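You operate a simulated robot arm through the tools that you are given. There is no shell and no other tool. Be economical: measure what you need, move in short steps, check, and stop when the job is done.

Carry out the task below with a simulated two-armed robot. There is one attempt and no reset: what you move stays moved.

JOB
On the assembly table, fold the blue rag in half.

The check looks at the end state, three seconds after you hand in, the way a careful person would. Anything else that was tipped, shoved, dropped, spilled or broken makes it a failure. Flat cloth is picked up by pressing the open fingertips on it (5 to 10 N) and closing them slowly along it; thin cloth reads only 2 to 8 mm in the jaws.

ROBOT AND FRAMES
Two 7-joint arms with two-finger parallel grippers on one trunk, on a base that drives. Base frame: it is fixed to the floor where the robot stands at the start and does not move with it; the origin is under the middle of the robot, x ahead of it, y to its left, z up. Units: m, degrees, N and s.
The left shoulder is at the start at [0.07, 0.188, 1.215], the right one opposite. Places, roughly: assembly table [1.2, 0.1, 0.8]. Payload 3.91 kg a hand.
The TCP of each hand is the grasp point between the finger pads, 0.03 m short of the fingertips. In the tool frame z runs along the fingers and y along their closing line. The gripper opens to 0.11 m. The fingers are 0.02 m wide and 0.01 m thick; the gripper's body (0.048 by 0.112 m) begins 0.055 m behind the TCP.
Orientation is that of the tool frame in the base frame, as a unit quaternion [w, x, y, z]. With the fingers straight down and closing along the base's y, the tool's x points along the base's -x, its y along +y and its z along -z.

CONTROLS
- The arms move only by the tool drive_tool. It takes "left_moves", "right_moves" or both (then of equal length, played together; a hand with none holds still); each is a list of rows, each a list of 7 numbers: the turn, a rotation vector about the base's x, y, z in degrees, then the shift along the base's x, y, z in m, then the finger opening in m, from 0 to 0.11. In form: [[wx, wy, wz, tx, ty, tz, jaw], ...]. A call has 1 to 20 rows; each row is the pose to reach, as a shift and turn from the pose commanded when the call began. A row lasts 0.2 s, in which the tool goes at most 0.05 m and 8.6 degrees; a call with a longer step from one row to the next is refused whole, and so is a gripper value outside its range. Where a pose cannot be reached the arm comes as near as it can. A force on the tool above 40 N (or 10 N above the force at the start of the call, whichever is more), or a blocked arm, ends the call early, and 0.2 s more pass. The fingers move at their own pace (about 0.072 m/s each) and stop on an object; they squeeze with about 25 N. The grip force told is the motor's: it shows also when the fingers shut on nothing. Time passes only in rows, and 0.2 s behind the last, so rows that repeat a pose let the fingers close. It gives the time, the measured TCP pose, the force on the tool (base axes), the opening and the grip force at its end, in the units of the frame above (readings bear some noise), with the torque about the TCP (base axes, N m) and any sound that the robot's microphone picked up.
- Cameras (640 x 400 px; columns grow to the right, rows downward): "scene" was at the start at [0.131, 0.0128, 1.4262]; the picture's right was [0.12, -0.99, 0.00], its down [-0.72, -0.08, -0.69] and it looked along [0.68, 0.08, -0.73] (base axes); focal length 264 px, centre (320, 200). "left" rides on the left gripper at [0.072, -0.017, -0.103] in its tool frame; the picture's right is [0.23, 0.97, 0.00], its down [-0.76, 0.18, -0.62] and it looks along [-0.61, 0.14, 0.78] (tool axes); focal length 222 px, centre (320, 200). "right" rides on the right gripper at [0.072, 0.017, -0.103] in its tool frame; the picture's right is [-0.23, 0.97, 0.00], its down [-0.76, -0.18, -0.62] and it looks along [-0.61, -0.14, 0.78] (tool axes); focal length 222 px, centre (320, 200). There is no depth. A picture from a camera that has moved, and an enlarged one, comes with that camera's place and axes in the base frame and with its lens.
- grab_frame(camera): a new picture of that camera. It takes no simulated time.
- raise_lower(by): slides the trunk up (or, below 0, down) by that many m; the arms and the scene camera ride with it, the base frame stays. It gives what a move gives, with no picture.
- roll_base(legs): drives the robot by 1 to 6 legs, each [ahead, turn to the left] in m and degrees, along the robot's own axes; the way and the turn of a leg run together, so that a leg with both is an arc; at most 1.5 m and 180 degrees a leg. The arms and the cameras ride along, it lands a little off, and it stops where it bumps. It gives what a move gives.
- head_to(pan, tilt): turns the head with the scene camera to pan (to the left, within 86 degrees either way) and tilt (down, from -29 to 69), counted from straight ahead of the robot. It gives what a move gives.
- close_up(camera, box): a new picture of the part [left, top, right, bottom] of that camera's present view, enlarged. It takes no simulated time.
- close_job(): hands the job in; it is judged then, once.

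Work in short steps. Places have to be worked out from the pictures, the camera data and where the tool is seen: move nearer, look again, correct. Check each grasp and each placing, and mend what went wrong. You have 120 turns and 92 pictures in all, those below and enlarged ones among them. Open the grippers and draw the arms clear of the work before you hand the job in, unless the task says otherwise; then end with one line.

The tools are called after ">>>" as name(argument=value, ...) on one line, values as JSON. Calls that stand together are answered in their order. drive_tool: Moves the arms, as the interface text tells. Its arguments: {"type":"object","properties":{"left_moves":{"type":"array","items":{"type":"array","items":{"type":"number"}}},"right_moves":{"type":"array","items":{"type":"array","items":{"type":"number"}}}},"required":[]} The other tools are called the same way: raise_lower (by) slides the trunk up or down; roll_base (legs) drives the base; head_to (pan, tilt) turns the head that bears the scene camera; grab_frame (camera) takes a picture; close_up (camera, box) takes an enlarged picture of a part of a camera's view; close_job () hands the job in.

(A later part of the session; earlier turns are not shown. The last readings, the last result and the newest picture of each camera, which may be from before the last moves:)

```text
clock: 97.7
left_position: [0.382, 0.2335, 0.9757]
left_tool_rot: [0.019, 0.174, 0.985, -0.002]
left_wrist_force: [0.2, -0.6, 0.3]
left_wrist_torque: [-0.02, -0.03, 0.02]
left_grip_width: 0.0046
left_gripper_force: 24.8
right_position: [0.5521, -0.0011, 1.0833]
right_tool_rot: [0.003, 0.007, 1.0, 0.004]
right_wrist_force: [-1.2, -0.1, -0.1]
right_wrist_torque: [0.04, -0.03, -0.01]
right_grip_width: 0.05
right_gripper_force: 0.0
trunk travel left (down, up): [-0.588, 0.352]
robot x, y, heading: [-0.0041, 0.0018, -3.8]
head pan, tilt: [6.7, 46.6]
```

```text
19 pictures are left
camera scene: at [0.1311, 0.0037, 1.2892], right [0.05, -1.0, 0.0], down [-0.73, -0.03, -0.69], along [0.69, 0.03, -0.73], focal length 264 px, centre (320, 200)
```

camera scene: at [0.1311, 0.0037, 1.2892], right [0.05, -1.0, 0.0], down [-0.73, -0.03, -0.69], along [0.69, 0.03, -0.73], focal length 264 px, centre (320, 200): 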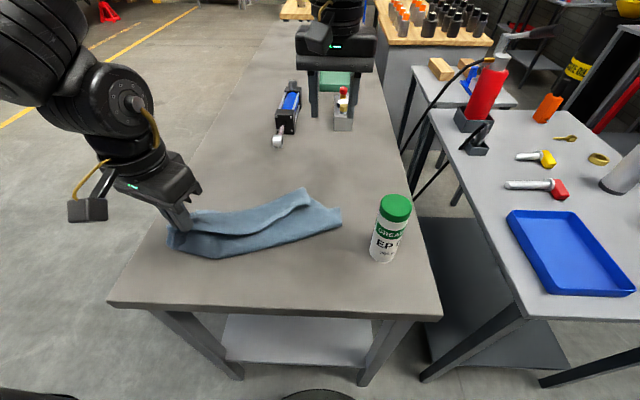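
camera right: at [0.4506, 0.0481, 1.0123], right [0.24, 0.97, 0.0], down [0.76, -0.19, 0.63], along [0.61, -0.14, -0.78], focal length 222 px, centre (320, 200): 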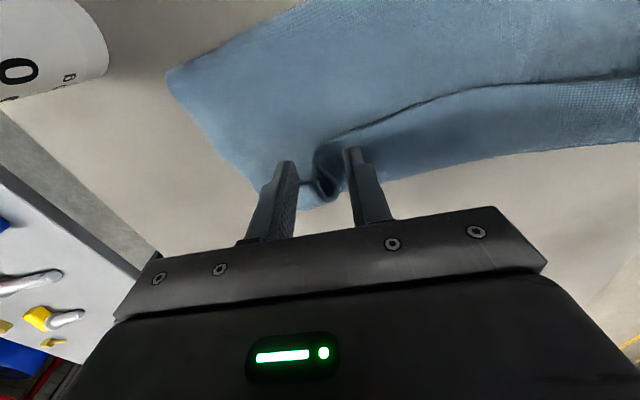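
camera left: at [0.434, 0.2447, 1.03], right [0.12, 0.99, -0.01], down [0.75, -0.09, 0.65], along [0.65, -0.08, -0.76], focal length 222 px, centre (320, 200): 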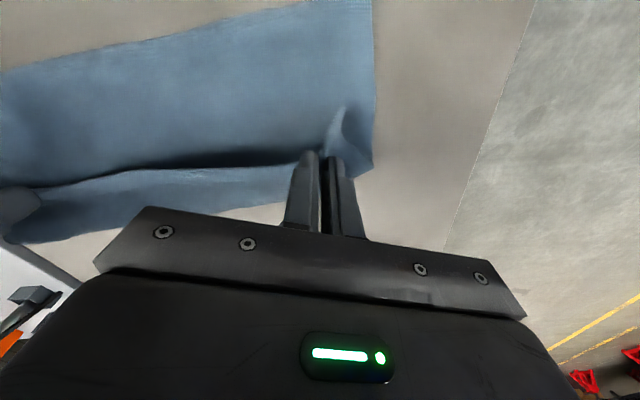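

The whole left end came along rather than unrolling. I zoom in to understand the layers.

>>> close_up(camera="scene", box=[150, 170, 358, 300])

>>> grab_frame(camera="left")

```text
3.08 times, centred on (254, 235) of scene
camera zoom: at [0.1311, 0.0037, 1.2892], right [0.05, -1.0, 0.0], down [-0.73, -0.03, -0.69], along [0.69, 0.03, -0.73], focal length 813 px, centre (523, 92)
```

zoom: 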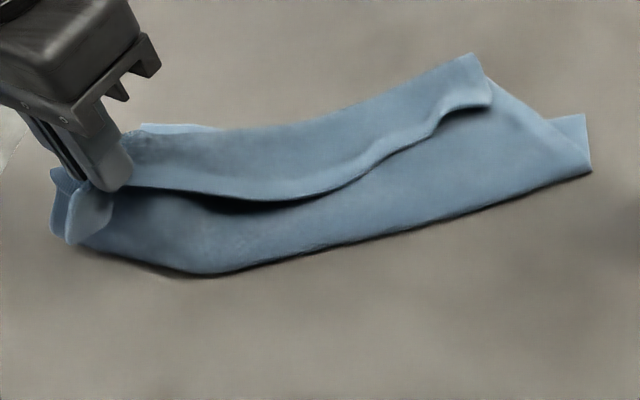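

```text
17 pictures are left
camera left: at [0.3027, 0.2445, 1.0759], right [0.12, 0.99, -0.01], down [0.75, -0.09, 0.65], along [0.65, -0.08, -0.76], focal length 222 px, centre (320, 200)
```

left: 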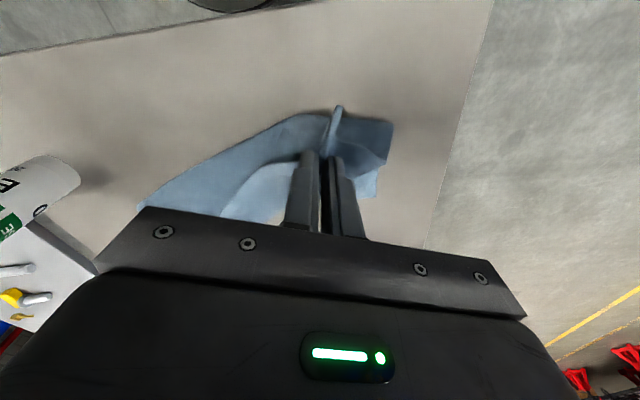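

Useful: on the left the lower half now spans x 0.385–0.507 (about half the rag), so that side is balanced. The right side needs the same pull-back. I hover the right hand over the raised strip edge near (0.535, 0.06).

>>> drive_tool(right_moves=[[0, 0, 0, -0.005, 0.03, -0.03, 0.036], [0, 0, 0, -0.012, 0.05, -0.07, 0.036], [0, 0, 0, -0.017, 0.062, -0.11, 0.036], [0, 0, 0, -0.017, 0.062, -0.15, 0.036], [0, 0, 0, -0.017, 0.062, -0.178, 0.036], [0, 0, 0, -0.017, 0.062, -0.178, 0.036]])

>>> grab_frame(camera="right")

```text
clock: 99.1
left_position: [0.382, 0.2341, 0.9756]
left_tool_rot: [0.019, 0.174, 0.984, -0.002]
left_wrist_force: [-0.8, -0.3, -0.4]
left_wrist_torque: [0.03, -0.02, 0.01]
left_grip_width: 0.0045
left_gripper_force: 25.1
right_position: [0.5392, 0.0567, 0.9078]
right_tool_rot: [0.003, 0.013, 1.0, 0.008]
right_wrist_force: [-0.6, 0.3, 0.0]
right_wrist_torque: [-0.03, 0.0, 0.04]
right_grip_width: 0.0359
right_gripper_force: 0.1
trunk travel left (down, up): [-0.588, 0.352]
robot x, y, heading: [0.0, -0.0008, -4.0]
head pan, tilt: [6.7, 46.6]
```

```text
16 pictures are left
camera right: at [0.4657, 0.0747, 1.0099], right [0.25, 0.97, 0.02], down [0.75, -0.21, 0.62], along [0.61, -0.14, -0.78], focal length 222 px, centre (320, 200)
```

right: 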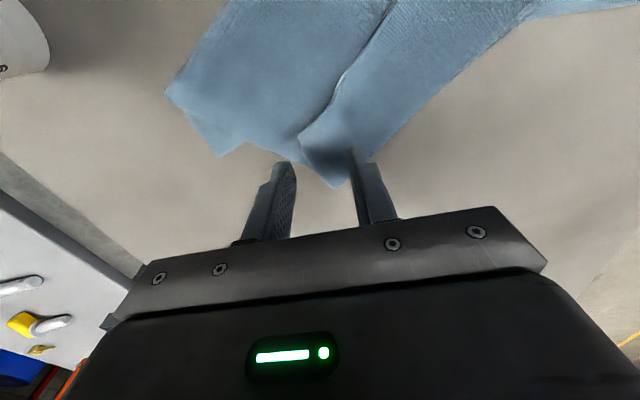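

The strip's end lies around (0.53, 0.07). I shift the right hand over it, touch lightly and close slowly.

>>> drive_tool(right_moves=[[0, 0, 0, -0.005, 0.008, -0.008, 0.036], [0, 0, 0, -0.009, 0.015, -0.018, 0.036], [0, 0, 0, -0.009, 0.015, -0.026, 0.036], [0, 0, 0, -0.009, 0.015, -0.031, 0.036], [0, 0, 0, -0.009, 0.015, -0.031, 0.032], [0, 0, 0, -0.009, 0.015, -0.031, 0.028], [0, 0, 0, -0.009, 0.015, -0.031, 0.024], [0, 0, 0, -0.009, 0.015, -0.031, 0.02], [0, 0, 0, -0.009, 0.015, -0.031, 0.016], [0, 0, 0, -0.009, 0.015, -0.031, 0.012], [0, 0, 0, -0.009, 0.015, -0.031, 0.008], [0, 0, 0, -0.009, 0.015, -0.031, 0.004], [0, 0, 0, -0.009, 0.015, -0.031, 0], [0, 0, 0, -0.009, 0.015, -0.031, 0]])

```text
clock: 102.1
left_position: [0.3808, 0.2337, 0.9759]
left_tool_rot: [0.02, 0.174, 0.985, -0.002]
left_wrist_force: [0.2, -0.3, -0.6]
left_wrist_torque: [-0.02, 0.0, -0.03]
left_grip_width: 0.0042
left_gripper_force: 25.0
right_position: [0.5231, 0.0782, 0.8754]
right_tool_rot: [0.005, 0.004, 1.0, 0.002]
right_wrist_force: [0.3, 0.9, 31.3]
right_wrist_torque: [-0.02, -0.03, 0.02]
right_grip_width: 0.0058
right_gripper_force: 24.7
trunk travel left (down, up): [-0.588, 0.352]
robot x, y, heading: [-0.001, 0.0007, -4.0]
head pan, tilt: [6.7, 46.6]
```

Gripped 5.8 mm. I lift and carry it back toward the robot, level with the left hand.

>>> drive_tool(right_moves=[[0, 0, 0, -0.003, 0, 0.02, 0], [0, 0, 0, -0.008, -0.002, 0.045, 0], [0, 0, 0, -0.018, -0.006, 0.07, 0], [0, 0, 0, -0.035, -0.01, 0.09, 0], [0, 0, 0, -0.055, -0.016, 0.1, 0], [0, 0, 0, -0.075, -0.022, 0.105, 0], [0, 0, 0, -0.095, -0.028, 0.105, 0], [0, 0, 0, -0.115, -0.032, 0.103, 0], [0, 0, 0, -0.13, -0.036, 0.1, 0], [0, 0, 0, -0.13, -0.036, 0.1, 0]])

>>> close_up(camera="scene", box=[150, 150, 390, 300])

```text
clock: 104.3
left_position: [0.382, 0.2348, 0.9756]
left_tool_rot: [0.018, 0.175, 0.984, -0.002]
left_wrist_force: [0.2, 0.6, 0.1]
left_wrist_torque: [0.03, 0.01, 0.02]
left_grip_width: 0.0044
left_gripper_force: 24.7
right_position: [0.3951, 0.0433, 0.972]
right_tool_rot: [0.003, 0.004, 1.0, 0.002]
right_wrist_force: [0.6, 0.0, -0.8]
right_wrist_torque: [0.01, -0.02, -0.01]
right_grip_width: 0.0057
right_gripper_force: 25.6
trunk travel left (down, up): [-0.588, 0.352]
robot x, y, heading: [-0.0006, 0.0041, -3.9]
head pan, tilt: [6.7, 46.6]
```

```text
2.67 times, centred on (270, 225) of scene
camera zoom: at [0.1315, 0.0041, 1.2892], right [0.05, -1.0, 0.0], down [-0.73, -0.04, -0.69], along [0.69, 0.03, -0.73], focal length 704 px, centre (453, 133)
```

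zoom: 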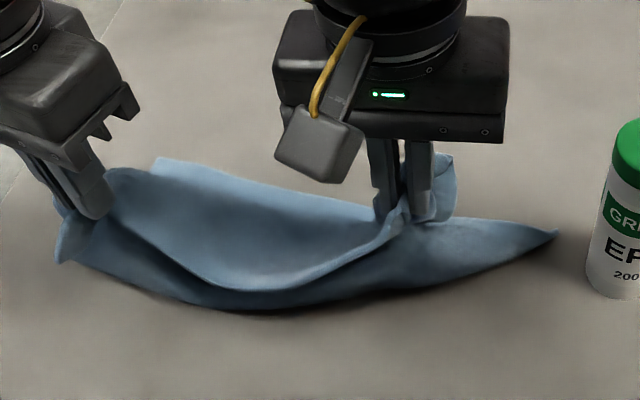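

The layers are tangled, but both hands hold the near edge, so gravity can straighten it: I raise the trunk until the rag hangs freely as a curtain, then lay it down cleanly.

>>> raise_lower(by=0.21)

>>> grab_frame(camera="scene")

```text
clock: 106.5
left_position: [0.3823, 0.2343, 1.1849]
left_tool_rot: [0.018, 0.174, 0.985, -0.002]
left_wrist_force: [-0.4, -0.3, 0.2]
left_wrist_torque: [0.03, -0.01, 0.02]
left_grip_width: 0.0044
left_gripper_force: 24.6
right_position: [0.3947, 0.0423, 1.1819]
right_tool_rot: [0.003, 0.005, 1.0, 0.001]
right_wrist_force: [0.7, -0.4, -0.9]
right_wrist_torque: [-0.02, -0.04, 0.01]
right_grip_width: 0.0053
right_gripper_force: 25.0
trunk travel left (down, up): [-0.798, 0.142]
robot x, y, heading: [0.0001, -0.0004, -4.0]
head pan, tilt: [6.7, 46.6]
```

```text
14 pictures are left
camera scene: at [0.1315, 0.004, 1.4991], right [0.05, -1.0, 0.0], down [-0.73, -0.03, -0.69], along [0.69, 0.03, -0.73], focal length 264 px, centre (320, 200)
```

scene: 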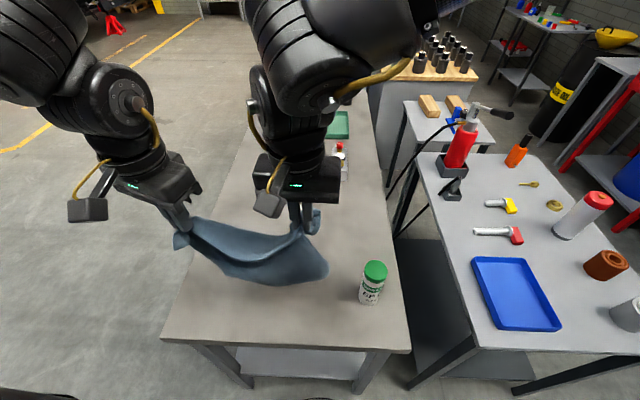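

The rag hangs freely, sagging because the hands are too close. I spread them and move slightly forward, watching the sideways force.

>>> drive_tool(left_moves=[[0, 0, 0, 0.015, 0.005, 0, 0], [0, 0, 0, 0.03, 0.01, 0, 0], [0, 0, 0, 0.045, 0.015, 0, 0], [0, 0, 0, 0.06, 0.018, 0, 0], [0, 0, 0, 0.078, 0.018, 0, 0], [0, 0, 0, 0.078, 0.018, 0, 0]], right_moves=[[0, 0, 0, 0.01, 0, 0, 0], [0, 0, 0, 0.025, -0.004, 0, 0], [0, 0, 0, 0.04, -0.008, 0, 0], [0, 0, 0, 0.053, -0.012, 0, 0], [0, 0, 0, 0.065, -0.016, 0, 0], [0, 0, 0, 0.065, -0.016, 0, 0]])

>>> close_up(camera="scene", box=[150, 150, 390, 300])

```text
clock: 108.0
left_position: [0.4616, 0.2529, 1.186]
left_tool_rot: [0.018, 0.175, 0.984, -0.002]
left_wrist_force: [-0.3, -1.4, -0.4]
left_wrist_torque: [-0.02, -0.01, -0.01]
left_grip_width: 0.0042
left_gripper_force: 25.0
right_position: [0.4597, 0.0251, 1.1817]
right_tool_rot: [0.002, 0.004, 1.0, 0.001]
right_wrist_force: [0.4, 0.9, 0.7]
right_wrist_torque: [0.07, -0.03, -0.04]
right_grip_width: 0.0054
right_gripper_force: 25.3
trunk travel left (down, up): [-0.798, 0.142]
robot x, y, heading: [-0.0039, -0.0002, -3.8]
head pan, tilt: [6.7, 46.6]
```

```text
2.67 times, centred on (270, 225) of scene
camera zoom: at [0.1307, 0.0039, 1.4992], right [0.05, -1.0, 0.0], down [-0.73, -0.03, -0.69], along [0.69, 0.03, -0.73], focal length 704 px, centre (453, 133)
```

zoom: 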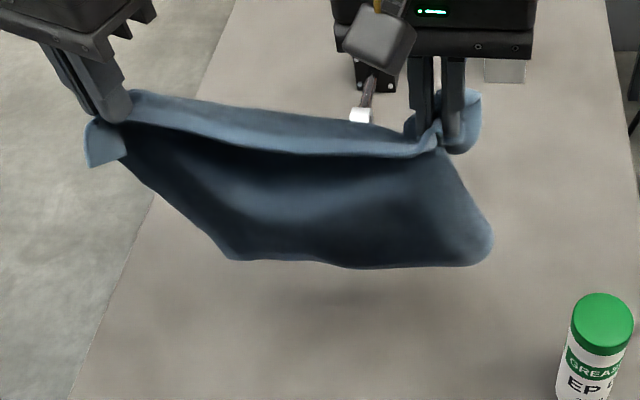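

The top edge is now straight. I check from the right wrist camera whether the lower edge hangs free or is looped.

>>> grab_frame(camera="right")

>>> grab_frame(camera="left")

```text
12 pictures are left
camera right: at [0.3852, 0.0439, 1.2854], right [0.24, 0.97, 0.0], down [0.76, -0.19, 0.63], along [0.61, -0.14, -0.78], focal length 222 px, centre (320, 200)
```

right: 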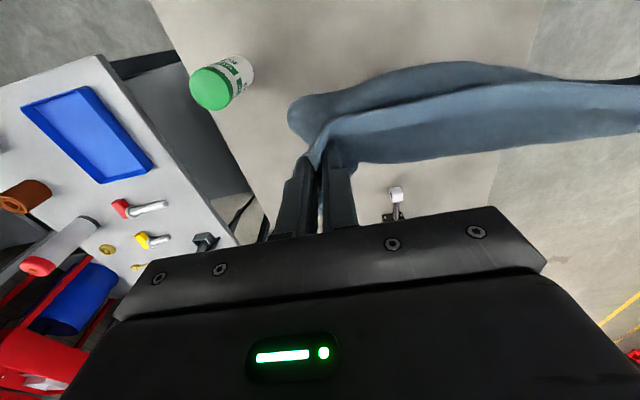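

```text
11 pictures are left
camera left: at [0.3812, 0.2629, 1.2865], right [0.12, 0.99, -0.01], down [0.75, -0.09, 0.65], along [0.65, -0.08, -0.76], focal length 222 px, centre (320, 200)
```

left: 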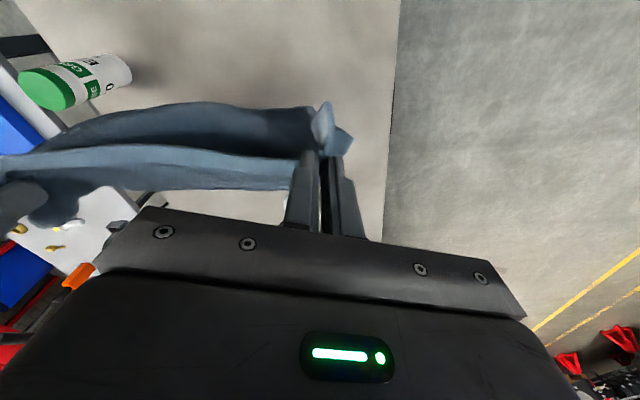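

The rag hangs as a tent: the larger side toward the robot, a narrower one ahead. I'll lay it flat: carry the hands back, lower until the near side touches, then move forward while lowering so it spreads out.

>>> drive_tool(left_moves=[[0, 0, 0, -0.02, 0, 0, 0], [0, 0, 0, -0.04, 0, 0, 0], [0, 0, 0, -0.06, 0, 0, 0], [0, 0, 0, -0.08, 0, 0, 0], [0, 0, 0, -0.09, 0, 0, 0], [0, 0, 0, -0.09, 0, 0, 0]], right_moves=[[0, 0, 0, -0.02, 0.004, 0, 0], [0, 0, 0, -0.04, 0.004, 0, 0], [0, 0, 0, -0.06, 0.004, 0, 0], [0, 0, 0, -0.08, 0.004, 0, 0], [0, 0, 0, -0.09, 0.004, 0, 0], [0, 0, 0, -0.09, 0.004, 0, 0]])

>>> raise_lower(by=-0.15)

>>> drive_tool(left_moves=[[0, 0, 0, 0.015, 0, -0.008, 0], [0, 0, 0, 0.035, 0, -0.016, 0], [0, 0, 0, 0.055, 0, -0.025, 0], [0, 0, 0, 0.075, 0, -0.035, 0], [0, 0, 0, 0.095, 0, -0.047, 0], [0, 0, 0, 0.115, 0, -0.06, 0], [0, 0, 0, 0.135, 0, -0.072, 0], [0, 0, 0, 0.155, 0, -0.082, 0], [0, 0, 0, 0.175, 0, -0.09, 0], [0, 0, 0, 0.19, 0, -0.095, 0], [0, 0, 0, 0.19, 0, -0.095, 0]], right_moves=[[0, 0, 0, 0.015, 0, -0.008, 0], [0, 0, 0, 0.035, 0, -0.016, 0], [0, 0, 0, 0.055, 0, -0.025, 0], [0, 0, 0, 0.075, 0, -0.035, 0], [0, 0, 0, 0.095, 0, -0.047, 0], [0, 0, 0, 0.115, 0, -0.06, 0], [0, 0, 0, 0.135, 0, -0.072, 0], [0, 0, 0, 0.155, 0, -0.082, 0], [0, 0, 0, 0.175, 0, -0.09, 0], [0, 0, 0, 0.19, 0, -0.095, 0], [0, 0, 0, 0.19, 0, -0.095, 0]])

>>> grab_frame(camera="scene")

```text
clock: 109.3
left_position: [0.3709, 0.253, 1.186]
left_tool_rot: [0.018, 0.174, 0.985, -0.003]
left_wrist_force: [-0.3, -0.9, -1.0]
left_wrist_torque: [0.03, -0.01, -0.04]
left_grip_width: 0.0042
left_gripper_force: 25.2
right_position: [0.3702, 0.0306, 1.1824]
right_tool_rot: [0.001, 0.004, 1.0, 0.002]
right_wrist_force: [0.4, 0.4, -0.2]
right_wrist_torque: [0.05, -0.02, 0.0]
right_grip_width: 0.0055
right_gripper_force: 25.1
trunk travel left (down, up): [-0.798, 0.142]
robot x, y, heading: [-0.0003, 0.0009, -3.7]
head pan, tilt: [6.7, 46.6]
```

```text
clock: 111.1
left_position: [0.369, 0.2525, 1.0353]
left_tool_rot: [0.017, 0.174, 0.985, -0.002]
left_wrist_force: [0.1, -0.8, -0.1]
left_wrist_torque: [-0.02, -0.01, 0.0]
left_grip_width: 0.0043
left_gripper_force: 25.2
right_position: [0.3681, 0.0301, 1.033]
right_tool_rot: [0.002, 0.004, 1.0, 0.001]
right_wrist_force: [0.7, 0.0, -1.2]
right_wrist_torque: [-0.01, -0.01, 0.01]
right_grip_width: 0.0056
right_gripper_force: 25.1
trunk travel left (down, up): [-0.648, 0.292]
robot x, y, heading: [0.0015, -0.0026, -3.9]
head pan, tilt: [6.7, 46.6]
```

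```text
clock: 113.5
left_position: [0.56, 0.2516, 0.9408]
left_tool_rot: [0.019, 0.174, 0.985, -0.001]
left_wrist_force: [0.8, 0.0, -0.2]
left_wrist_torque: [0.0, 0.01, 0.01]
left_grip_width: 0.0043
left_gripper_force: 25.1
right_position: [0.5591, 0.0303, 0.9386]
right_tool_rot: [0.002, 0.003, 1.0, 0.002]
right_wrist_force: [0.0, -0.3, -0.3]
right_wrist_torque: [0.08, -0.01, 0.01]
right_grip_width: 0.0057
right_gripper_force: 24.9
trunk travel left (down, up): [-0.648, 0.292]
robot x, y, heading: [0.0039, 0.0004, -3.8]
head pan, tilt: [6.7, 46.6]
```

```text
10 pictures are left
camera scene: at [0.1307, 0.0037, 1.3493], right [0.05, -1.0, 0.0], down [-0.73, -0.03, -0.69], along [0.69, 0.03, -0.73], focal length 264 px, centre (320, 200)
```

scene: 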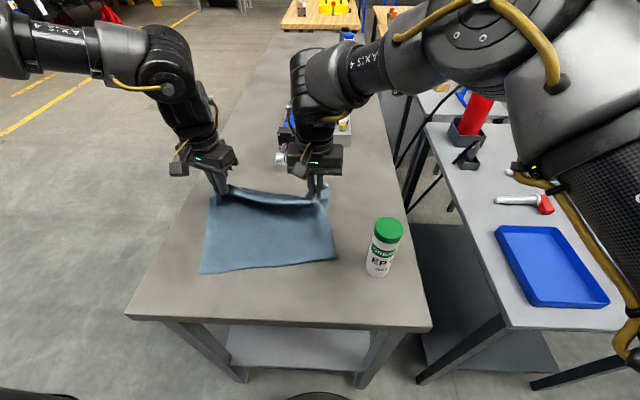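

The rag is spreading flat nicely. I finish by moving 3 cm forward, lowering, releasing and lifting clear.

>>> drive_tool(left_moves=[[0, 0, 0, 0.012, 0, -0.006, 0], [0, 0, 0, 0.024, 0, -0.012, 0], [0, 0, 0, 0.03, 0, -0.015, 0], [0, 0, 0, 0.03, 0, -0.015, 0]], right_moves=[[0, 0, 0, 0.012, 0, -0.006, 0], [0, 0, 0, 0.024, 0, -0.012, 0], [0, 0, 0, 0.03, 0, -0.015, 0], [0, 0, 0, 0.03, 0, -0.015, 0]])

>>> raise_lower(by=-0.042)

>>> drive_tool(left_moves=[[0, 0, 0, 0, 0, 0, 0.012], [0, 0, 0, 0, 0, 0.002, 0.025], [0, 0, 0, 0, 0, 0.015, 0.03], [0, 0, 0, 0, 0.0, 0.04, 0.03], [0, 0, 0, 0, 0.02, 0.07, 0.03], [0, 0, 0, 0, 0.05, 0.1, 0.03], [0, 0, 0, 0, 0.08, 0.12, 0.03], [0, 0, 0, 0, 0.11, 0.13, 0.03]], right_moves=[[0, 0, 0, 0, 0, 0, 0.012], [0, 0, 0, 0, 0, 0.002, 0.025], [0, 0, 0, 0, 0, 0.015, 0.03], [0, 0, 0, 0, 0, 0.04, 0.03], [0, 0, 0, 0, 0, 0.08, 0.03], [0, 0, 0, 0, -0.02, 0.12, 0.03], [0, 0, 0, 0, -0.05, 0.15, 0.03], [0, 0, 0, 0, -0.08, 0.17, 0.03]])

>>> close_up(camera="scene", box=[160, 130, 400, 280])

```text
clock: 114.5
left_position: [0.5874, 0.2556, 0.9261]
left_tool_rot: [0.02, 0.175, 0.984, -0.004]
left_wrist_force: [0.4, -0.8, 0.2]
left_wrist_torque: [-0.07, 0.0, -0.03]
left_grip_width: 0.0043
left_gripper_force: 24.7
left hand out of reach, approached as far as the arm can: row 3, 4
right_position: [0.5894, 0.0319, 0.9218]
right_tool_rot: [0.002, 0.004, 1.0, 0.002]
right_wrist_force: [-0.2, 1.3, -0.1]
right_wrist_torque: [0.05, 0.0, -0.02]
right_grip_width: 0.0052
right_gripper_force: 24.8
trunk travel left (down, up): [-0.648, 0.292]
robot x, y, heading: [-0.0007, -0.0033, -4.0]
head pan, tilt: [6.7, 46.6]
```

```text
clock: 115.3
left_position: [0.5878, 0.2551, 0.8854]
left_tool_rot: [0.02, 0.174, 0.984, -0.003]
left_wrist_force: [-1.1, -1.5, 0.0]
left_wrist_torque: [-0.01, 0.02, 0.0]
left_grip_width: 0.0045
left_gripper_force: 24.8
right_position: [0.5888, 0.0299, 0.8814]
right_tool_rot: [0.003, 0.005, 1.0, 0.002]
right_wrist_force: [0.0, 1.7, -0.2]
right_wrist_torque: [0.02, -0.01, -0.03]
right_grip_width: 0.0054
right_gripper_force: 24.9
trunk travel left (down, up): [-0.606, 0.334]
robot x, y, heading: [0.0005, 0.0006, -3.9]
head pan, tilt: [6.7, 46.6]
```

```text
clock: 117.2
left_position: [0.5871, 0.3651, 1.015]
left_tool_rot: [0.02, 0.174, 0.984, -0.003]
left_wrist_force: [0.2, 0.9, 0.2]
left_wrist_torque: [-0.02, -0.02, -0.02]
left_grip_width: 0.0299
left_gripper_force: 0.1
right_position: [0.5711, -0.0412, 1.0486]
right_tool_rot: [0.004, 0.006, 1.0, 0.004]
right_wrist_force: [0.0, 0.6, 0.1]
right_wrist_torque: [0.05, -0.04, -0.03]
right_grip_width: 0.03
right_gripper_force: 0.0
right hand out of reach, approached as far as the arm can: row 7, 8
trunk travel left (down, up): [-0.606, 0.334]
robot x, y, heading: [-0.0009, -0.0026, -3.9]
head pan, tilt: [6.7, 46.6]
```

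```text
2.67 times, centred on (280, 205) of scene
camera zoom: at [0.13, 0.0036, 1.3073], right [0.05, -1.0, 0.0], down [-0.72, -0.03, -0.69], along [0.69, 0.03, -0.73], focal length 704 px, centre (427, 187)
```

zoom: 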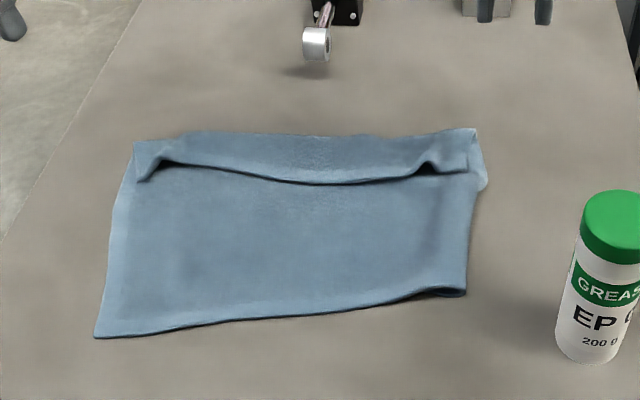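

Now it's clear: a single flat layer of ~0.21 m plus a ~0.047 m strip folded back on top at the far side, facing the robot (total 0.26, matching the rag). So I only need to carry that strip's edge on to the near edge, in the easy-reach direction. I hover over its two puckers at (0.58, 0.26) and (0.585, 0.02).

>>> drive_tool(left_moves=[[0, 0, 0, -0.002, -0.03, -0.02, 0.05], [0, 0, 0, -0.004, -0.06, -0.045, 0.05], [0, 0, 0, -0.006, -0.09, -0.075, 0.05], [0, 0, 0, -0.006, -0.105, -0.1, 0.05], [0, 0, 0, -0.006, -0.105, -0.12, 0.05], [0, 0, 0, -0.006, -0.105, -0.12, 0.05]], right_moves=[[0, 0, 0, 0.003, 0.02, -0.03, 0.05], [0, 0, 0, 0.006, 0.035, -0.06, 0.05], [0, 0, 0, 0.01, 0.05, -0.095, 0.05], [0, 0, 0, 0.013, 0.061, -0.125, 0.05], [0, 0, 0, 0.013, 0.061, -0.153, 0.05], [0, 0, 0, 0.013, 0.061, -0.153, 0.05]])

>>> grab_frame(camera="left")

>>> grab_frame(camera="right")

```text
clock: 118.5
left_position: [0.5811, 0.2607, 0.8948]
left_tool_rot: [0.019, 0.174, 0.985, -0.004]
left_wrist_force: [-0.4, 0.2, -0.3]
left_wrist_torque: [-0.01, 0.01, -0.01]
left_grip_width: 0.0502
left_gripper_force: 0.1
right_position: [0.585, 0.0203, 0.8948]
right_tool_rot: [0.002, 0.004, 1.0, 0.002]
right_wrist_force: [0.0, -0.3, -0.5]
right_wrist_torque: [0.01, -0.03, -0.03]
right_grip_width: 0.0499
right_gripper_force: 0.0
trunk travel left (down, up): [-0.606, 0.334]
robot x, y, heading: [-0.0025, -0.0003, -3.6]
head pan, tilt: [6.7, 46.6]
```

```text
8 pictures are left
camera left: at [0.5022, 0.2712, 0.995], right [0.12, 0.99, -0.01], down [0.75, -0.09, 0.65], along [0.65, -0.09, -0.76], focal length 222 px, centre (320, 200)
```

left: 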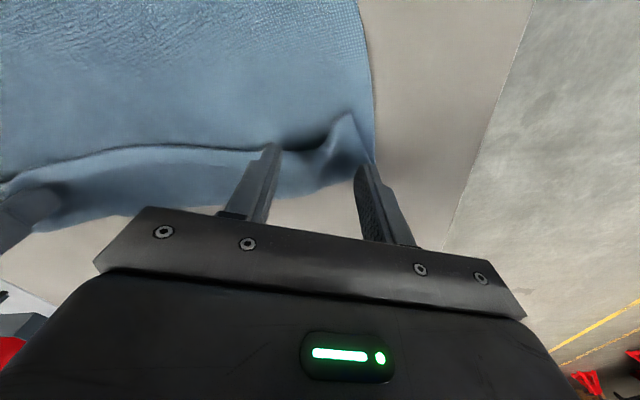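

```text
7 pictures are left
camera right: at [0.5116, 0.0372, 0.9965], right [0.24, 0.97, 0.01], down [0.76, -0.19, 0.63], along [0.61, -0.14, -0.78], focal length 222 px, centre (320, 200)
```

right: 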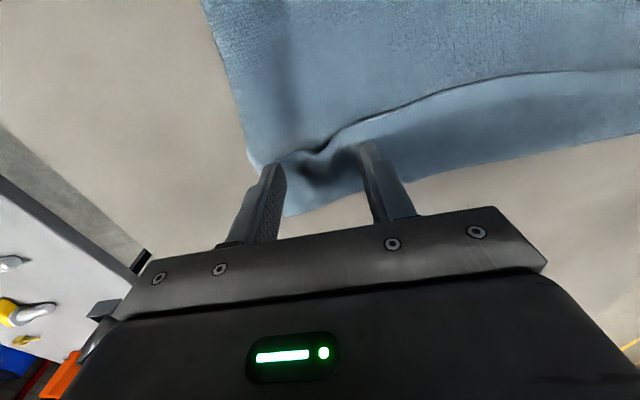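

Both puckers sit between the fingers. I lower to just above the lower layer without pressing and close slowly on the raised cloth.

>>> drive_tool(left_moves=[[0, 0, 0, 0, -0.002, -0.006, 0.05], [0, 0, 0, 0, -0.002, -0.012, 0.05], [0, 0, 0, 0, -0.002, -0.0175, 0.05], [0, 0, 0, 0, -0.002, -0.0185, 0.05], [0, 0, 0, 0, -0.002, -0.0185, 0.045], [0, 0, 0, 0, -0.002, -0.0185, 0.04], [0, 0, 0, 0, -0.002, -0.0185, 0.035], [0, 0, 0, 0, -0.002, -0.0185, 0.03], [0, 0, 0, 0, -0.002, -0.0185, 0.025], [0, 0, 0, 0, -0.002, -0.0185, 0.02], [0, 0, 0, 0, -0.002, -0.0185, 0.015], [0, 0, 0, 0, -0.002, -0.0185, 0.01], [0, 0, 0, 0, -0.002, -0.0185, 0.005], [0, 0, 0, 0, -0.002, -0.0185, 0], [0, 0, 0, 0, -0.002, -0.0185, 0]], right_moves=[[0, 0, 0, 0, 0.002, -0.006, 0.05], [0, 0, 0, 0, 0.002, -0.012, 0.05], [0, 0, 0, 0, 0.002, -0.0165, 0.05], [0, 0, 0, 0, 0.002, -0.0175, 0.05], [0, 0, 0, 0, 0.002, -0.0175, 0.045], [0, 0, 0, 0, 0.002, -0.0175, 0.04], [0, 0, 0, 0, 0.002, -0.0175, 0.035], [0, 0, 0, 0, 0.002, -0.0175, 0.03], [0, 0, 0, 0, 0.002, -0.0175, 0.025], [0, 0, 0, 0, 0.002, -0.0175, 0.02], [0, 0, 0, 0, 0.002, -0.0175, 0.015], [0, 0, 0, 0, 0.002, -0.0175, 0.01], [0, 0, 0, 0, 0.002, -0.0175, 0.005], [0, 0, 0, 0, 0.002, -0.0175, 0], [0, 0, 0, 0, 0.002, -0.0175, 0]])

```text
clock: 121.8
left_position: [0.5809, 0.2583, 0.8768]
left_tool_rot: [0.021, 0.174, 0.985, -0.003]
left_wrist_force: [-0.4, -7.2, 3.6]
left_wrist_torque: [-0.23, 0.02, -0.11]
left_grip_width: 0.0049
left_gripper_force: 25.2
right_position: [0.5837, 0.0217, 0.8777]
right_tool_rot: [0.003, 0.004, 1.0, 0.002]
right_wrist_force: [-0.1, 8.1, 2.1]
right_wrist_torque: [0.22, 0.04, 0.0]
right_grip_width: 0.0085
right_gripper_force: 25.6
trunk travel left (down, up): [-0.606, 0.334]
robot x, y, heading: [-0.0034, 0.0023, -3.9]
head pan, tilt: [6.7, 46.6]
```

Left 4.9 mm, right 8.5 mm. I lift 5 cm while moving toward the robot and check that the lower layer stays down.

>>> drive_tool(left_moves=[[0, 0, 0, 0, -0.002, 0.012, 0], [0, 0, 0, -0.005, -0.003, 0.026, 0], [0, 0, 0, -0.013, -0.004, 0.038, 0], [0, 0, 0, -0.023, -0.006, 0.048, 0], [0, 0, 0, -0.035, -0.008, 0.055, 0], [0, 0, 0, -0.035, -0.008, 0.055, 0]], right_moves=[[0, 0, 0, 0, 0.001, 0.012, 0], [0, 0, 0, -0.005, 0.0, 0.026, 0], [0, 0, 0, -0.013, -0.001, 0.038, 0], [0, 0, 0, -0.023, -0.003, 0.048, 0], [0, 0, 0, -0.035, -0.005, 0.055, 0], [0, 0, 0, -0.035, -0.005, 0.055, 0]])

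>>> close_up(camera="scene", box=[160, 130, 400, 280])

```text
clock: 123.2
left_position: [0.5465, 0.2506, 0.9301]
left_tool_rot: [0.02, 0.175, 0.984, -0.002]
left_wrist_force: [1.5, -5.4, -0.3]
left_wrist_torque: [-0.15, 0.03, -0.03]
left_grip_width: 0.0047
left_gripper_force: 25.3
right_position: [0.5509, 0.0163, 0.9312]
right_tool_rot: [0.002, 0.004, 1.0, 0.002]
right_wrist_force: [0.6, 4.5, -0.2]
right_wrist_torque: [0.12, 0.03, 0.0]
right_grip_width: 0.0083
right_gripper_force: 24.9
trunk travel left (down, up): [-0.606, 0.334]
robot x, y, heading: [-0.0006, -0.0004, -4.0]
head pan, tilt: [6.7, 46.6]
```

```text
2.67 times, centred on (280, 205) of scene
camera zoom: at [0.1324, 0.0042, 1.307], right [0.05, -1.0, 0.0], down [-0.73, -0.04, -0.69], along [0.69, 0.03, -0.73], focal length 704 px, centre (427, 187)
```

zoom: 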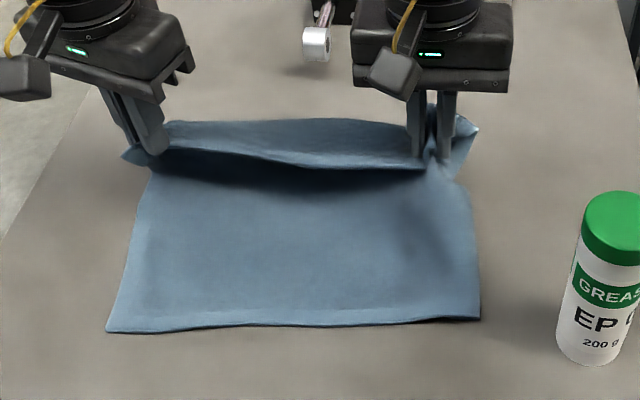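

The big layer is flat and the near right corner unrolled. I carry the held edge over toward the near edge in a low arc, tilting the fingertips slightly away so the strip turns forward properly.

>>> drive_tool(left_moves=[[0, 0, 0, -0.015, -0.001, 0.012, 0], [0, 0, 0, -0.032, -0.003, 0.02, 0], [0, -3, 0, -0.05, -0.005, 0.024, 0], [0, -6, 0, -0.068, -0.007, 0.022, 0], [0, -9, 0, -0.085, -0.009, 0.016, 0], [0, -12, 0, -0.1, -0.01, 0.006, 0], [0, -15, 0, -0.114, -0.012, -0.008, 0], [0, -15, 0, -0.125, -0.012, -0.022, 0], [0, -15, 0, -0.133, -0.012, -0.036, 0], [0, -15, 0, -0.135, -0.012, -0.043, 0], [0, -15, 0, -0.135, -0.012, -0.043, 0]], right_moves=[[0, 0, 0, -0.013, 0, 0.012, 0], [0, 0, 0, -0.028, -0.001, 0.02, 0], [0, -3, 0, -0.044, -0.002, 0.024, 0], [0, -6, 0, -0.06, -0.003, 0.022, 0], [0, -9, 0, -0.075, -0.004, 0.016, 0], [0, -12, 0, -0.088, -0.004, 0.006, 0], [0, -15, 0, -0.1, -0.004, -0.008, 0], [0, -15, 0, -0.109, -0.004, -0.022, 0], [0, -15, 0, -0.115, -0.004, -0.036, 0], [0, -15, 0, -0.117, -0.004, -0.043, 0], [0, -15, 0, -0.117, -0.004, -0.043, 0]])

>>> close_up(camera="scene", box=[160, 130, 400, 280])

```text
clock: 125.5
left_position: [0.4294, 0.2374, 0.8901]
left_tool_rot: [0.148, 0.173, 0.974, 0.018]
left_wrist_force: [0.2, 0.6, 0.1]
left_wrist_torque: [-0.06, 0.0, -0.01]
left_grip_width: 0.0047
left_gripper_force: 24.9
left hand out of reach, approached as far as the arm can: row 8, 9, 10, 11
right_position: [0.4337, 0.0137, 0.8885]
right_tool_rot: [0.133, 0.005, 0.991, 0.003]
right_wrist_force: [0.8, -0.1, 1.6]
right_wrist_torque: [0.01, 0.01, -0.01]
right_grip_width: 0.0083
right_gripper_force: 24.8
trunk travel left (down, up): [-0.606, 0.334]
robot x, y, heading: [-0.0011, 0.0022, -4.0]
head pan, tilt: [6.7, 46.6]
```

```text
2.67 times, centred on (280, 205) of scene
camera zoom: at [0.1313, 0.0039, 1.3072], right [0.05, -1.0, 0.0], down [-0.73, -0.03, -0.69], along [0.69, 0.03, -0.73], focal length 704 px, centre (427, 187)
```

zoom: 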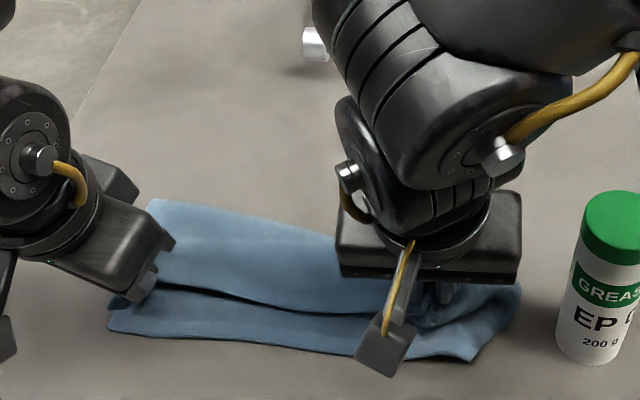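

The fold is nearly there: the free edge is at x≈0.443, about 4 cm short of the near edge at x≈0.40. I ease the tilt, lift slightly, move another ~3.5 cm toward the robot and set down.

>>> drive_tool(left_moves=[[0, 4, 0, 0, 0, 0.01, 0], [0, 8, 0, -0.01, -0.002, 0.016, 0], [0, 10, 0, -0.02, -0.004, 0.018, 0], [0, 10, 0, -0.03, -0.005, 0.014, 0], [0, 10, 0, -0.037, -0.005, 0.004, 0], [0, 10, 0, -0.037, -0.005, -0.006, 0], [0, 10, 0, -0.037, -0.005, -0.01, 0], [0, 10, 0, -0.037, -0.005, -0.01, 0]], right_moves=[[0, 4, 0, 0, 0, 0.01, 0], [0, 8, 0, -0.008, -0.002, 0.016, 0], [0, 10, 0, -0.016, -0.004, 0.018, 0], [0, 10, 0, -0.024, -0.005, 0.014, 0], [0, 10, 0, -0.03, -0.005, 0.004, 0], [0, 10, 0, -0.03, -0.005, -0.006, 0], [0, 10, 0, -0.03, -0.005, -0.009, 0], [0, 10, 0, -0.03, -0.005, -0.009, 0]])

```text
clock: 127.3
left_position: [0.3952, 0.2349, 0.8814]
left_tool_rot: [0.063, 0.174, 0.983, 0.003]
left_wrist_force: [0.5, -1.0, 0.3]
left_wrist_torque: [-0.03, -0.01, -0.03]
left_grip_width: 0.0043
left_gripper_force: 25.1
left hand out of reach, approached as far as the arm can: row 5, 6, 7, 8
right_position: [0.4028, 0.0069, 0.8813]
right_tool_rot: [0.047, 0.005, 0.999, 0.002]
right_wrist_force: [1.7, 1.8, 20.6]
right_wrist_torque: [0.06, -0.08, 0.0]
right_grip_width: 0.0082
right_gripper_force: 24.6
trunk travel left (down, up): [-0.606, 0.334]
robot x, y, heading: [0.0003, -0.0001, -3.8]
head pan, tilt: [6.7, 46.6]
```

Both are down near the edge. I release gently, lift straight up away from the bottle, and look.

>>> drive_tool(left_moves=[[0, 0, 0, 0, 0, 0, 0.012], [0, 0, 0, 0, 0, 0.001, 0.022], [0, 0, 0, 0, 0, 0.012, 0.025], [0, 0, 0, 0, 0, 0.035, 0.025], [0, 0, 0, 0.01, 0.02, 0.065, 0.03], [0, 0, 0, 0.02, 0.05, 0.095, 0.03], [0, 0, 0, 0.03, 0.09, 0.115, 0.03], [0, 0, 0, 0.04, 0.12, 0.13, 0.03]], right_moves=[[0, 0, 0, 0, 0, 0, 0.014], [0, 0, 0, 0, 0, 0.001, 0.024], [0, 0, 0, 0, 0, 0.012, 0.025], [0, 0, 0, 0, 0, 0.035, 0.025], [0, 0, 0, 0.01, 0, 0.075, 0.03], [0, 0, 0, 0.03, 0, 0.115, 0.03], [0, 0, 0, 0.06, 0, 0.15, 0.03], [0, 0, 0, 0.1, 0, 0.17, 0.03]])

>>> close_up(camera="scene", box=[150, 150, 390, 300])

```text
clock: 129.2
left_position: [0.4356, 0.3573, 1.0097]
left_tool_rot: [0.063, 0.174, 0.983, 0.003]
left_wrist_force: [-0.1, 0.5, 0.1]
left_wrist_torque: [-0.01, -0.01, 0.05]
left_grip_width: 0.0299
left_gripper_force: 0.1
right_position: [0.502, 0.0103, 1.0516]
right_tool_rot: [0.046, 0.004, 0.999, 0.001]
right_wrist_force: [0.5, 0.2, -0.3]
right_wrist_torque: [-0.02, 0.03, -0.01]
right_grip_width: 0.0301
right_gripper_force: 0.1
trunk travel left (down, up): [-0.606, 0.334]
robot x, y, heading: [-0.0018, -0.0001, -3.8]
head pan, tilt: [6.7, 46.6]
```

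```text
2.67 times, centred on (270, 225) of scene
camera zoom: at [0.1304, 0.0063, 1.3072], right [0.05, -1.0, 0.0], down [-0.73, -0.04, -0.69], along [0.69, 0.03, -0.73], focal length 704 px, centre (453, 133)
```

zoom: 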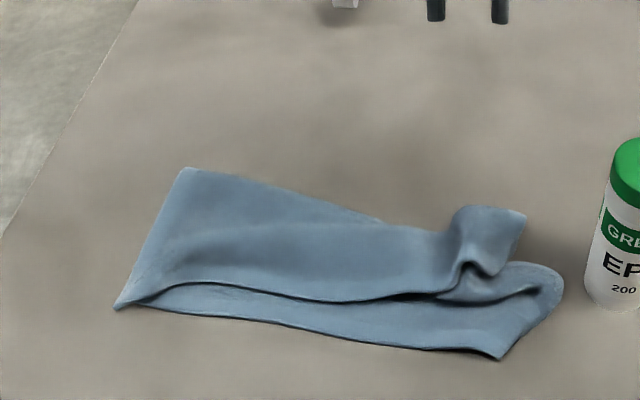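

The left side is folded well; the right end is bunched because that hand held two layers. I anchor the rag with the left fingertips and bring the right hand over the raised pleat near (0.415, 0.01) to pull only the top layer into place.

>>> drive_tool(left_moves=[[0, 0, 0, 0, -0.03, -0.02, 0], [0, 0, 0, 0, -0.07, -0.04, 0], [0, 0, 0, 0, -0.11, -0.07, 0], [0, 0, 0, 0, -0.14, -0.1, 0], [0, 0, 0, 0, -0.14, -0.12, 0], [0, 0, 0, 0, -0.14, -0.13, 0], [0, 0, 0, 0, -0.14, -0.132, 0], [0, 0, 0, 0, -0.14, -0.132, 0]], right_moves=[[0, 0, 0, -0.02, 0, -0.02, 0.05], [0, 0, 0, -0.045, 0, -0.05, 0.05], [0, 0, 0, -0.07, 0, -0.08, 0.05], [0, 0, 0, -0.087, 0, -0.11, 0.05], [0, 0, 0, -0.087, 0, -0.135, 0.05], [0, 0, 0, -0.087, 0, -0.15, 0.05], [0, 0, 0, -0.087, 0, -0.15, 0.05], [0, 0, 0, -0.087, 0, -0.15, 0.05]])

>>> grab_frame(camera="right")

```text
clock: 130.9
left_position: [0.436, 0.214, 0.877]
left_tool_rot: [0.063, 0.174, 0.983, 0.005]
left_wrist_force: [-0.7, -0.4, 5.1]
left_wrist_torque: [-0.01, 0.02, 0.02]
left_grip_width: 0.0002
left_gripper_force: 25.2
right_position: [0.417, 0.0078, 0.9006]
right_tool_rot: [0.047, 0.004, 0.999, 0.002]
right_wrist_force: [0.1, 0.0, -1.0]
right_wrist_torque: [-0.01, -0.01, 0.04]
right_grip_width: 0.0501
right_gripper_force: 0.0
trunk travel left (down, up): [-0.606, 0.334]
robot x, y, heading: [-0.0012, 0.0003, -4.0]
head pan, tilt: [6.7, 46.6]
```

```text
3 pictures are left
camera right: at [0.3344, 0.025, 0.9956], right [0.23, 0.97, 0.03], down [0.7, -0.19, 0.69], along [0.68, -0.14, -0.72], focal length 222 px, centre (320, 200)
```

right: 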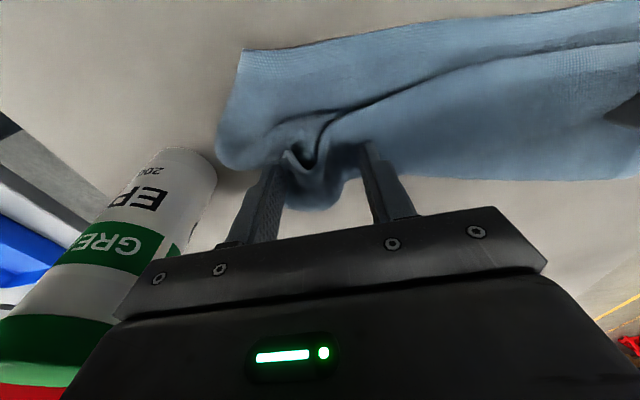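

The fingers straddle the pleat. I lower a little (not touching the lower layer), close, lift 2 cm and pull it toward the near edge and slightly right, then set down.

>>> drive_tool(right_moves=[[0, 0, 0, 0, 0.002, -0.007, 0.05], [0, 0, 0, 0, 0.002, -0.014, 0.05], [0, 0, 0, 0, 0.002, -0.017, 0.045], [0, 0, 0, 0, 0.002, -0.017, 0.038], [0, 0, 0, 0, 0.002, -0.017, 0.031], [0, 0, 0, 0, 0.002, -0.017, 0.024], [0, 0, 0, 0, 0.002, -0.017, 0.017], [0, 0, 0, 0, 0.002, -0.017, 0.01], [0, 0, 0, 0, 0.002, -0.017, 0.004], [0, 0, 0, 0, 0.002, -0.017, 0], [0, 0, 0, 0, 0.002, -0.017, 0], [0, 0, 0, -0.003, 0, -0.006, 0], [0, 0, 0, -0.01, -0.004, 0.004, 0], [0, 0, 0, -0.02, -0.008, 0.006, 0], [0, 0, 0, -0.03, -0.012, 0.006, 0], [0, 0, 0, -0.038, -0.014, 0.004, 0], [0, 0, 0, -0.038, -0.014, 0.004, 0]])

>>> close_up(camera="scene", box=[150, 150, 390, 300])

```text
clock: 134.6
left_position: [0.436, 0.2138, 0.8779]
left_tool_rot: [0.063, 0.174, 0.983, 0.005]
left_wrist_force: [-0.2, -1.4, 1.1]
left_wrist_torque: [-0.05, 0.01, 0.01]
left_grip_width: 0.0
left_gripper_force: 25.2
right_position: [0.3777, -0.0065, 0.9041]
right_tool_rot: [0.046, 0.004, 0.999, 0.003]
right_wrist_force: [0.7, 3.3, 0.0]
right_wrist_torque: [0.06, -0.03, 0.0]
right_grip_width: 0.0099
right_gripper_force: 25.0
trunk travel left (down, up): [-0.606, 0.334]
robot x, y, heading: [-0.0005, -0.0008, -4.0]
head pan, tilt: [6.7, 46.6]
```

```text
2.67 times, centred on (270, 225) of scene
camera zoom: at [0.1313, 0.0039, 1.3072], right [0.05, -1.0, 0.0], down [-0.73, -0.03, -0.69], along [0.69, 0.03, -0.73], focal length 704 px, centre (453, 133)
```

zoom: 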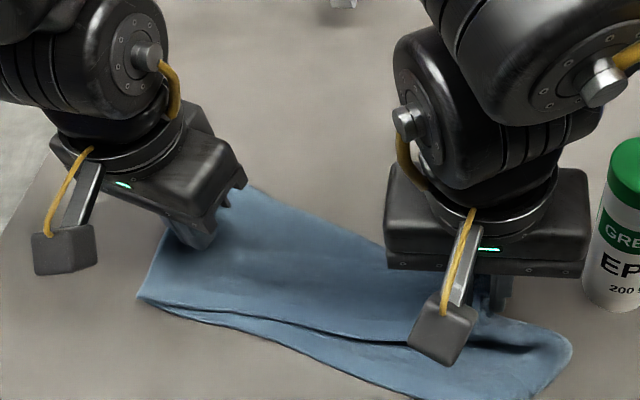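

The right bundle holds both layers and the rag swung toward the robot. I swing the right end back so the rag is square again and clear of the bottle, set it down and release, then lift away.

>>> drive_tool(right_moves=[[0, 0, 0, 0.012, 0.005, 0.006, 0], [0, 0, 0, 0.03, 0.008, 0.008, 0], [0, 0, 0, 0.048, 0.008, 0.008, 0], [0, 0, 0, 0.066, 0.006, 0.004, 0], [0, 0, 0, 0.078, 0.002, -0.004, 0], [0, 0, 0, 0.078, 0.0, -0.014, 0], [0, 0, 0, 0.078, -0.002, -0.02, 0], [0, 0, 0, 0.078, -0.002, -0.02, 0.012], [0, 0, 0, 0.078, -0.002, -0.02, 0.025], [0, 0, 0, 0.078, 0, -0.005, 0.03], [0, 0, 0, 0.078, 0, 0.03, 0.03], [0, 0, 0, 0.085, 0, 0.07, 0.03], [0, 0, 0, 0.1, 0, 0.11, 0.03], [0, 0, 0, 0.13, 0, 0.14, 0.03], [0, 0, 0, 0.16, -0.03, 0.15, 0.03]], left_moves=[[0, 0, 0, 0, 0, 0, 0], [0, 0, 0, 0, 0, 0, 0], [0, 0, 0, 0, 0, 0, 0], [0, 0, 0, 0, 0, 0, 0], [0, 0, 0, 0, 0, 0, 0], [0, 0, 0, 0, 0, 0, 0], [0, 0, 0, 0, 0, 0, 0], [0, 0, 0, 0, 0, 0, 0], [0, 0, 0, 0, 0, 0, 0], [0, 0, 0, 0, 0, 0.01, 0], [0, 0, 0, 0, 0, 0.03, 0], [0, 0, 0, 0, 0.02, 0.06, 0], [0, 0, 0, 0, 0.05, 0.09, 0], [0, 0, 0, 0, 0.09, 0.11, 0], [0, 0, 0, 0, 0.13, 0.12, 0]])

>>> close_up(camera="scene", box=[150, 150, 390, 300])

```text
clock: 137.8
left_position: [0.435, 0.3426, 0.9986]
left_tool_rot: [0.063, 0.175, 0.983, 0.004]
left_wrist_force: [-0.2, 0.7, -0.4]
left_wrist_torque: [-0.01, -0.03, 0.02]
left_grip_width: 0.0
left_gripper_force: 24.5
right_position: [0.5386, -0.037, 1.0542]
right_tool_rot: [0.046, 0.005, 0.999, 0.002]
right_wrist_force: [0.4, -1.3, -0.3]
right_wrist_torque: [-0.02, 0.01, -0.03]
right_grip_width: 0.03
right_gripper_force: 0.0
trunk travel left (down, up): [-0.606, 0.334]
robot x, y, heading: [0.0007, -0.0003, -3.9]
head pan, tilt: [6.7, 46.6]
```

```text
2.67 times, centred on (270, 225) of scene
camera zoom: at [0.1319, 0.0033, 1.3071], right [0.05, -1.0, 0.0], down [-0.73, -0.03, -0.69], along [0.69, 0.03, -0.73], focal length 704 px, centre (453, 133)
```

zoom: 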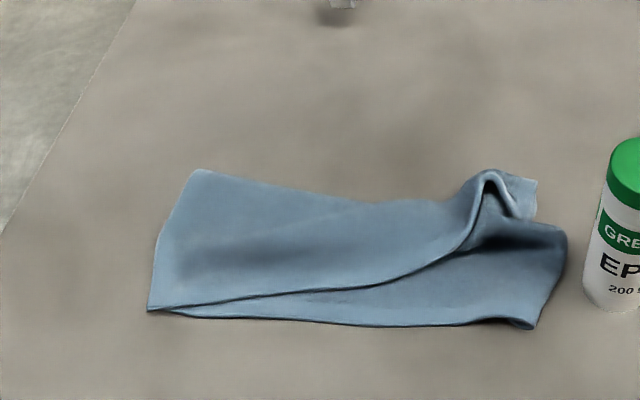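

The rag is square now: the left is aligned, the lower layer is flat on the right, and only the upper layer's right end stands up as a tall pleat near (0.475, -0.005). I anchor with the left again and take just the pleat's top with the right.

>>> drive_tool(left_moves=[[0, 0, 0, 0, -0.04, -0.02, 0], [0, 0, 0, 0, -0.08, -0.05, 0], [0, 0, 0, 0, -0.115, -0.08, 0], [0, 0, 0, 0, -0.13, -0.105, 0], [0, 0, 0, 0, -0.13, -0.117, 0], [0, 0, 0, 0, -0.13, -0.1215, 0], [0, 0, 0, 0, -0.13, -0.1215, 0], [0, 0, 0, 0, -0.13, -0.1215, 0], [0, 0, 0, 0, -0.13, -0.1215, 0], [0, 0, 0, 0, -0.13, -0.1215, 0], [0, 0, 0, 0, -0.13, -0.1215, 0], [0, 0, 0, 0, -0.13, -0.1215, 0], [0, 0, 0, 0, -0.13, -0.1215, 0], [0, 0, 0, 0, -0.13, -0.1215, 0], [0, 0, 0, 0, -0.13, -0.1215, 0]], right_moves=[[0, 0, 0, -0.02, 0.01, -0.02, 0.06], [0, 0, 0, -0.04, 0.02, -0.05, 0.06], [0, 0, 0, -0.06, 0.032, -0.085, 0.06], [0, 0, 0, -0.064, 0.032, -0.12, 0.06], [0, 0, 0, -0.064, 0.032, -0.145, 0.06], [0, 0, 0, -0.064, 0.032, -0.158, 0.06], [0, 0, 0, -0.064, 0.032, -0.164, 0.055], [0, 0, 0, -0.064, 0.032, -0.164, 0.047], [0, 0, 0, -0.064, 0.032, -0.164, 0.039], [0, 0, 0, -0.064, 0.032, -0.164, 0.031], [0, 0, 0, -0.064, 0.032, -0.164, 0.023], [0, 0, 0, -0.064, 0.032, -0.164, 0.015], [0, 0, 0, -0.064, 0.032, -0.164, 0.007], [0, 0, 0, -0.064, 0.032, -0.164, 0], [0, 0, 0, -0.064, 0.032, -0.164, 0]])

```text
clock: 140.9
left_position: [0.4359, 0.2113, 0.8763]
left_tool_rot: [0.062, 0.174, 0.983, 0.005]
left_wrist_force: [1.0, 0.7, 5.4]
left_wrist_torque: [-0.01, -0.03, -0.01]
left_grip_width: 0.0
left_gripper_force: 24.7
right_position: [0.4739, -0.0042, 0.8894]
right_tool_rot: [0.046, 0.004, 0.999, 0.002]
right_wrist_force: [-0.3, 0.0, 0.2]
right_wrist_torque: [-0.01, -0.01, -0.02]
right_grip_width: 0.0091
right_gripper_force: 25.1
trunk travel left (down, up): [-0.606, 0.334]
robot x, y, heading: [0.0006, 0.0013, -4.0]
head pan, tilt: [6.7, 46.6]
```

Still 9 mm, so perhaps two nested layers. I reopen, go 8 mm higher, and close on only the top of the pleat.

>>> drive_tool(right_moves=[[0, 0, 0, 0, 0, 0, 0.015], [0, 0, 0, 0, 0, 0, 0.03], [0, 0, 0, 0, 0, 0.004, 0.035], [0, 0, 0, 0, 0, 0.009, 0.035], [0, 0, 0, 0, 0, 0.009, 0.028], [0, 0, 0, 0, 0, 0.009, 0.021], [0, 0, 0, 0, 0, 0.009, 0.014], [0, 0, 0, 0, 0, 0.009, 0.007], [0, 0, 0, 0, 0, 0.009, 0], [0, 0, 0, 0, 0, 0.009, 0]])

```text
clock: 143.2
left_position: [0.4358, 0.2138, 0.8753]
left_tool_rot: [0.063, 0.174, 0.983, 0.005]
left_wrist_force: [0.8, -0.1, 5.6]
left_wrist_torque: [-0.02, -0.02, -0.01]
left_grip_width: 0.0002
left_gripper_force: 25.6
right_position: [0.4736, -0.0058, 0.9009]
right_tool_rot: [0.047, 0.005, 0.999, 0.003]
right_wrist_force: [0.4, 0.3, 0.2]
right_wrist_torque: [0.01, 0.01, -0.05]
right_grip_width: 0.0083
right_gripper_force: 25.4
trunk travel left (down, up): [-0.606, 0.334]
robot x, y, heading: [0.0002, 0.0046, -3.9]
head pan, tilt: [6.7, 46.6]
```

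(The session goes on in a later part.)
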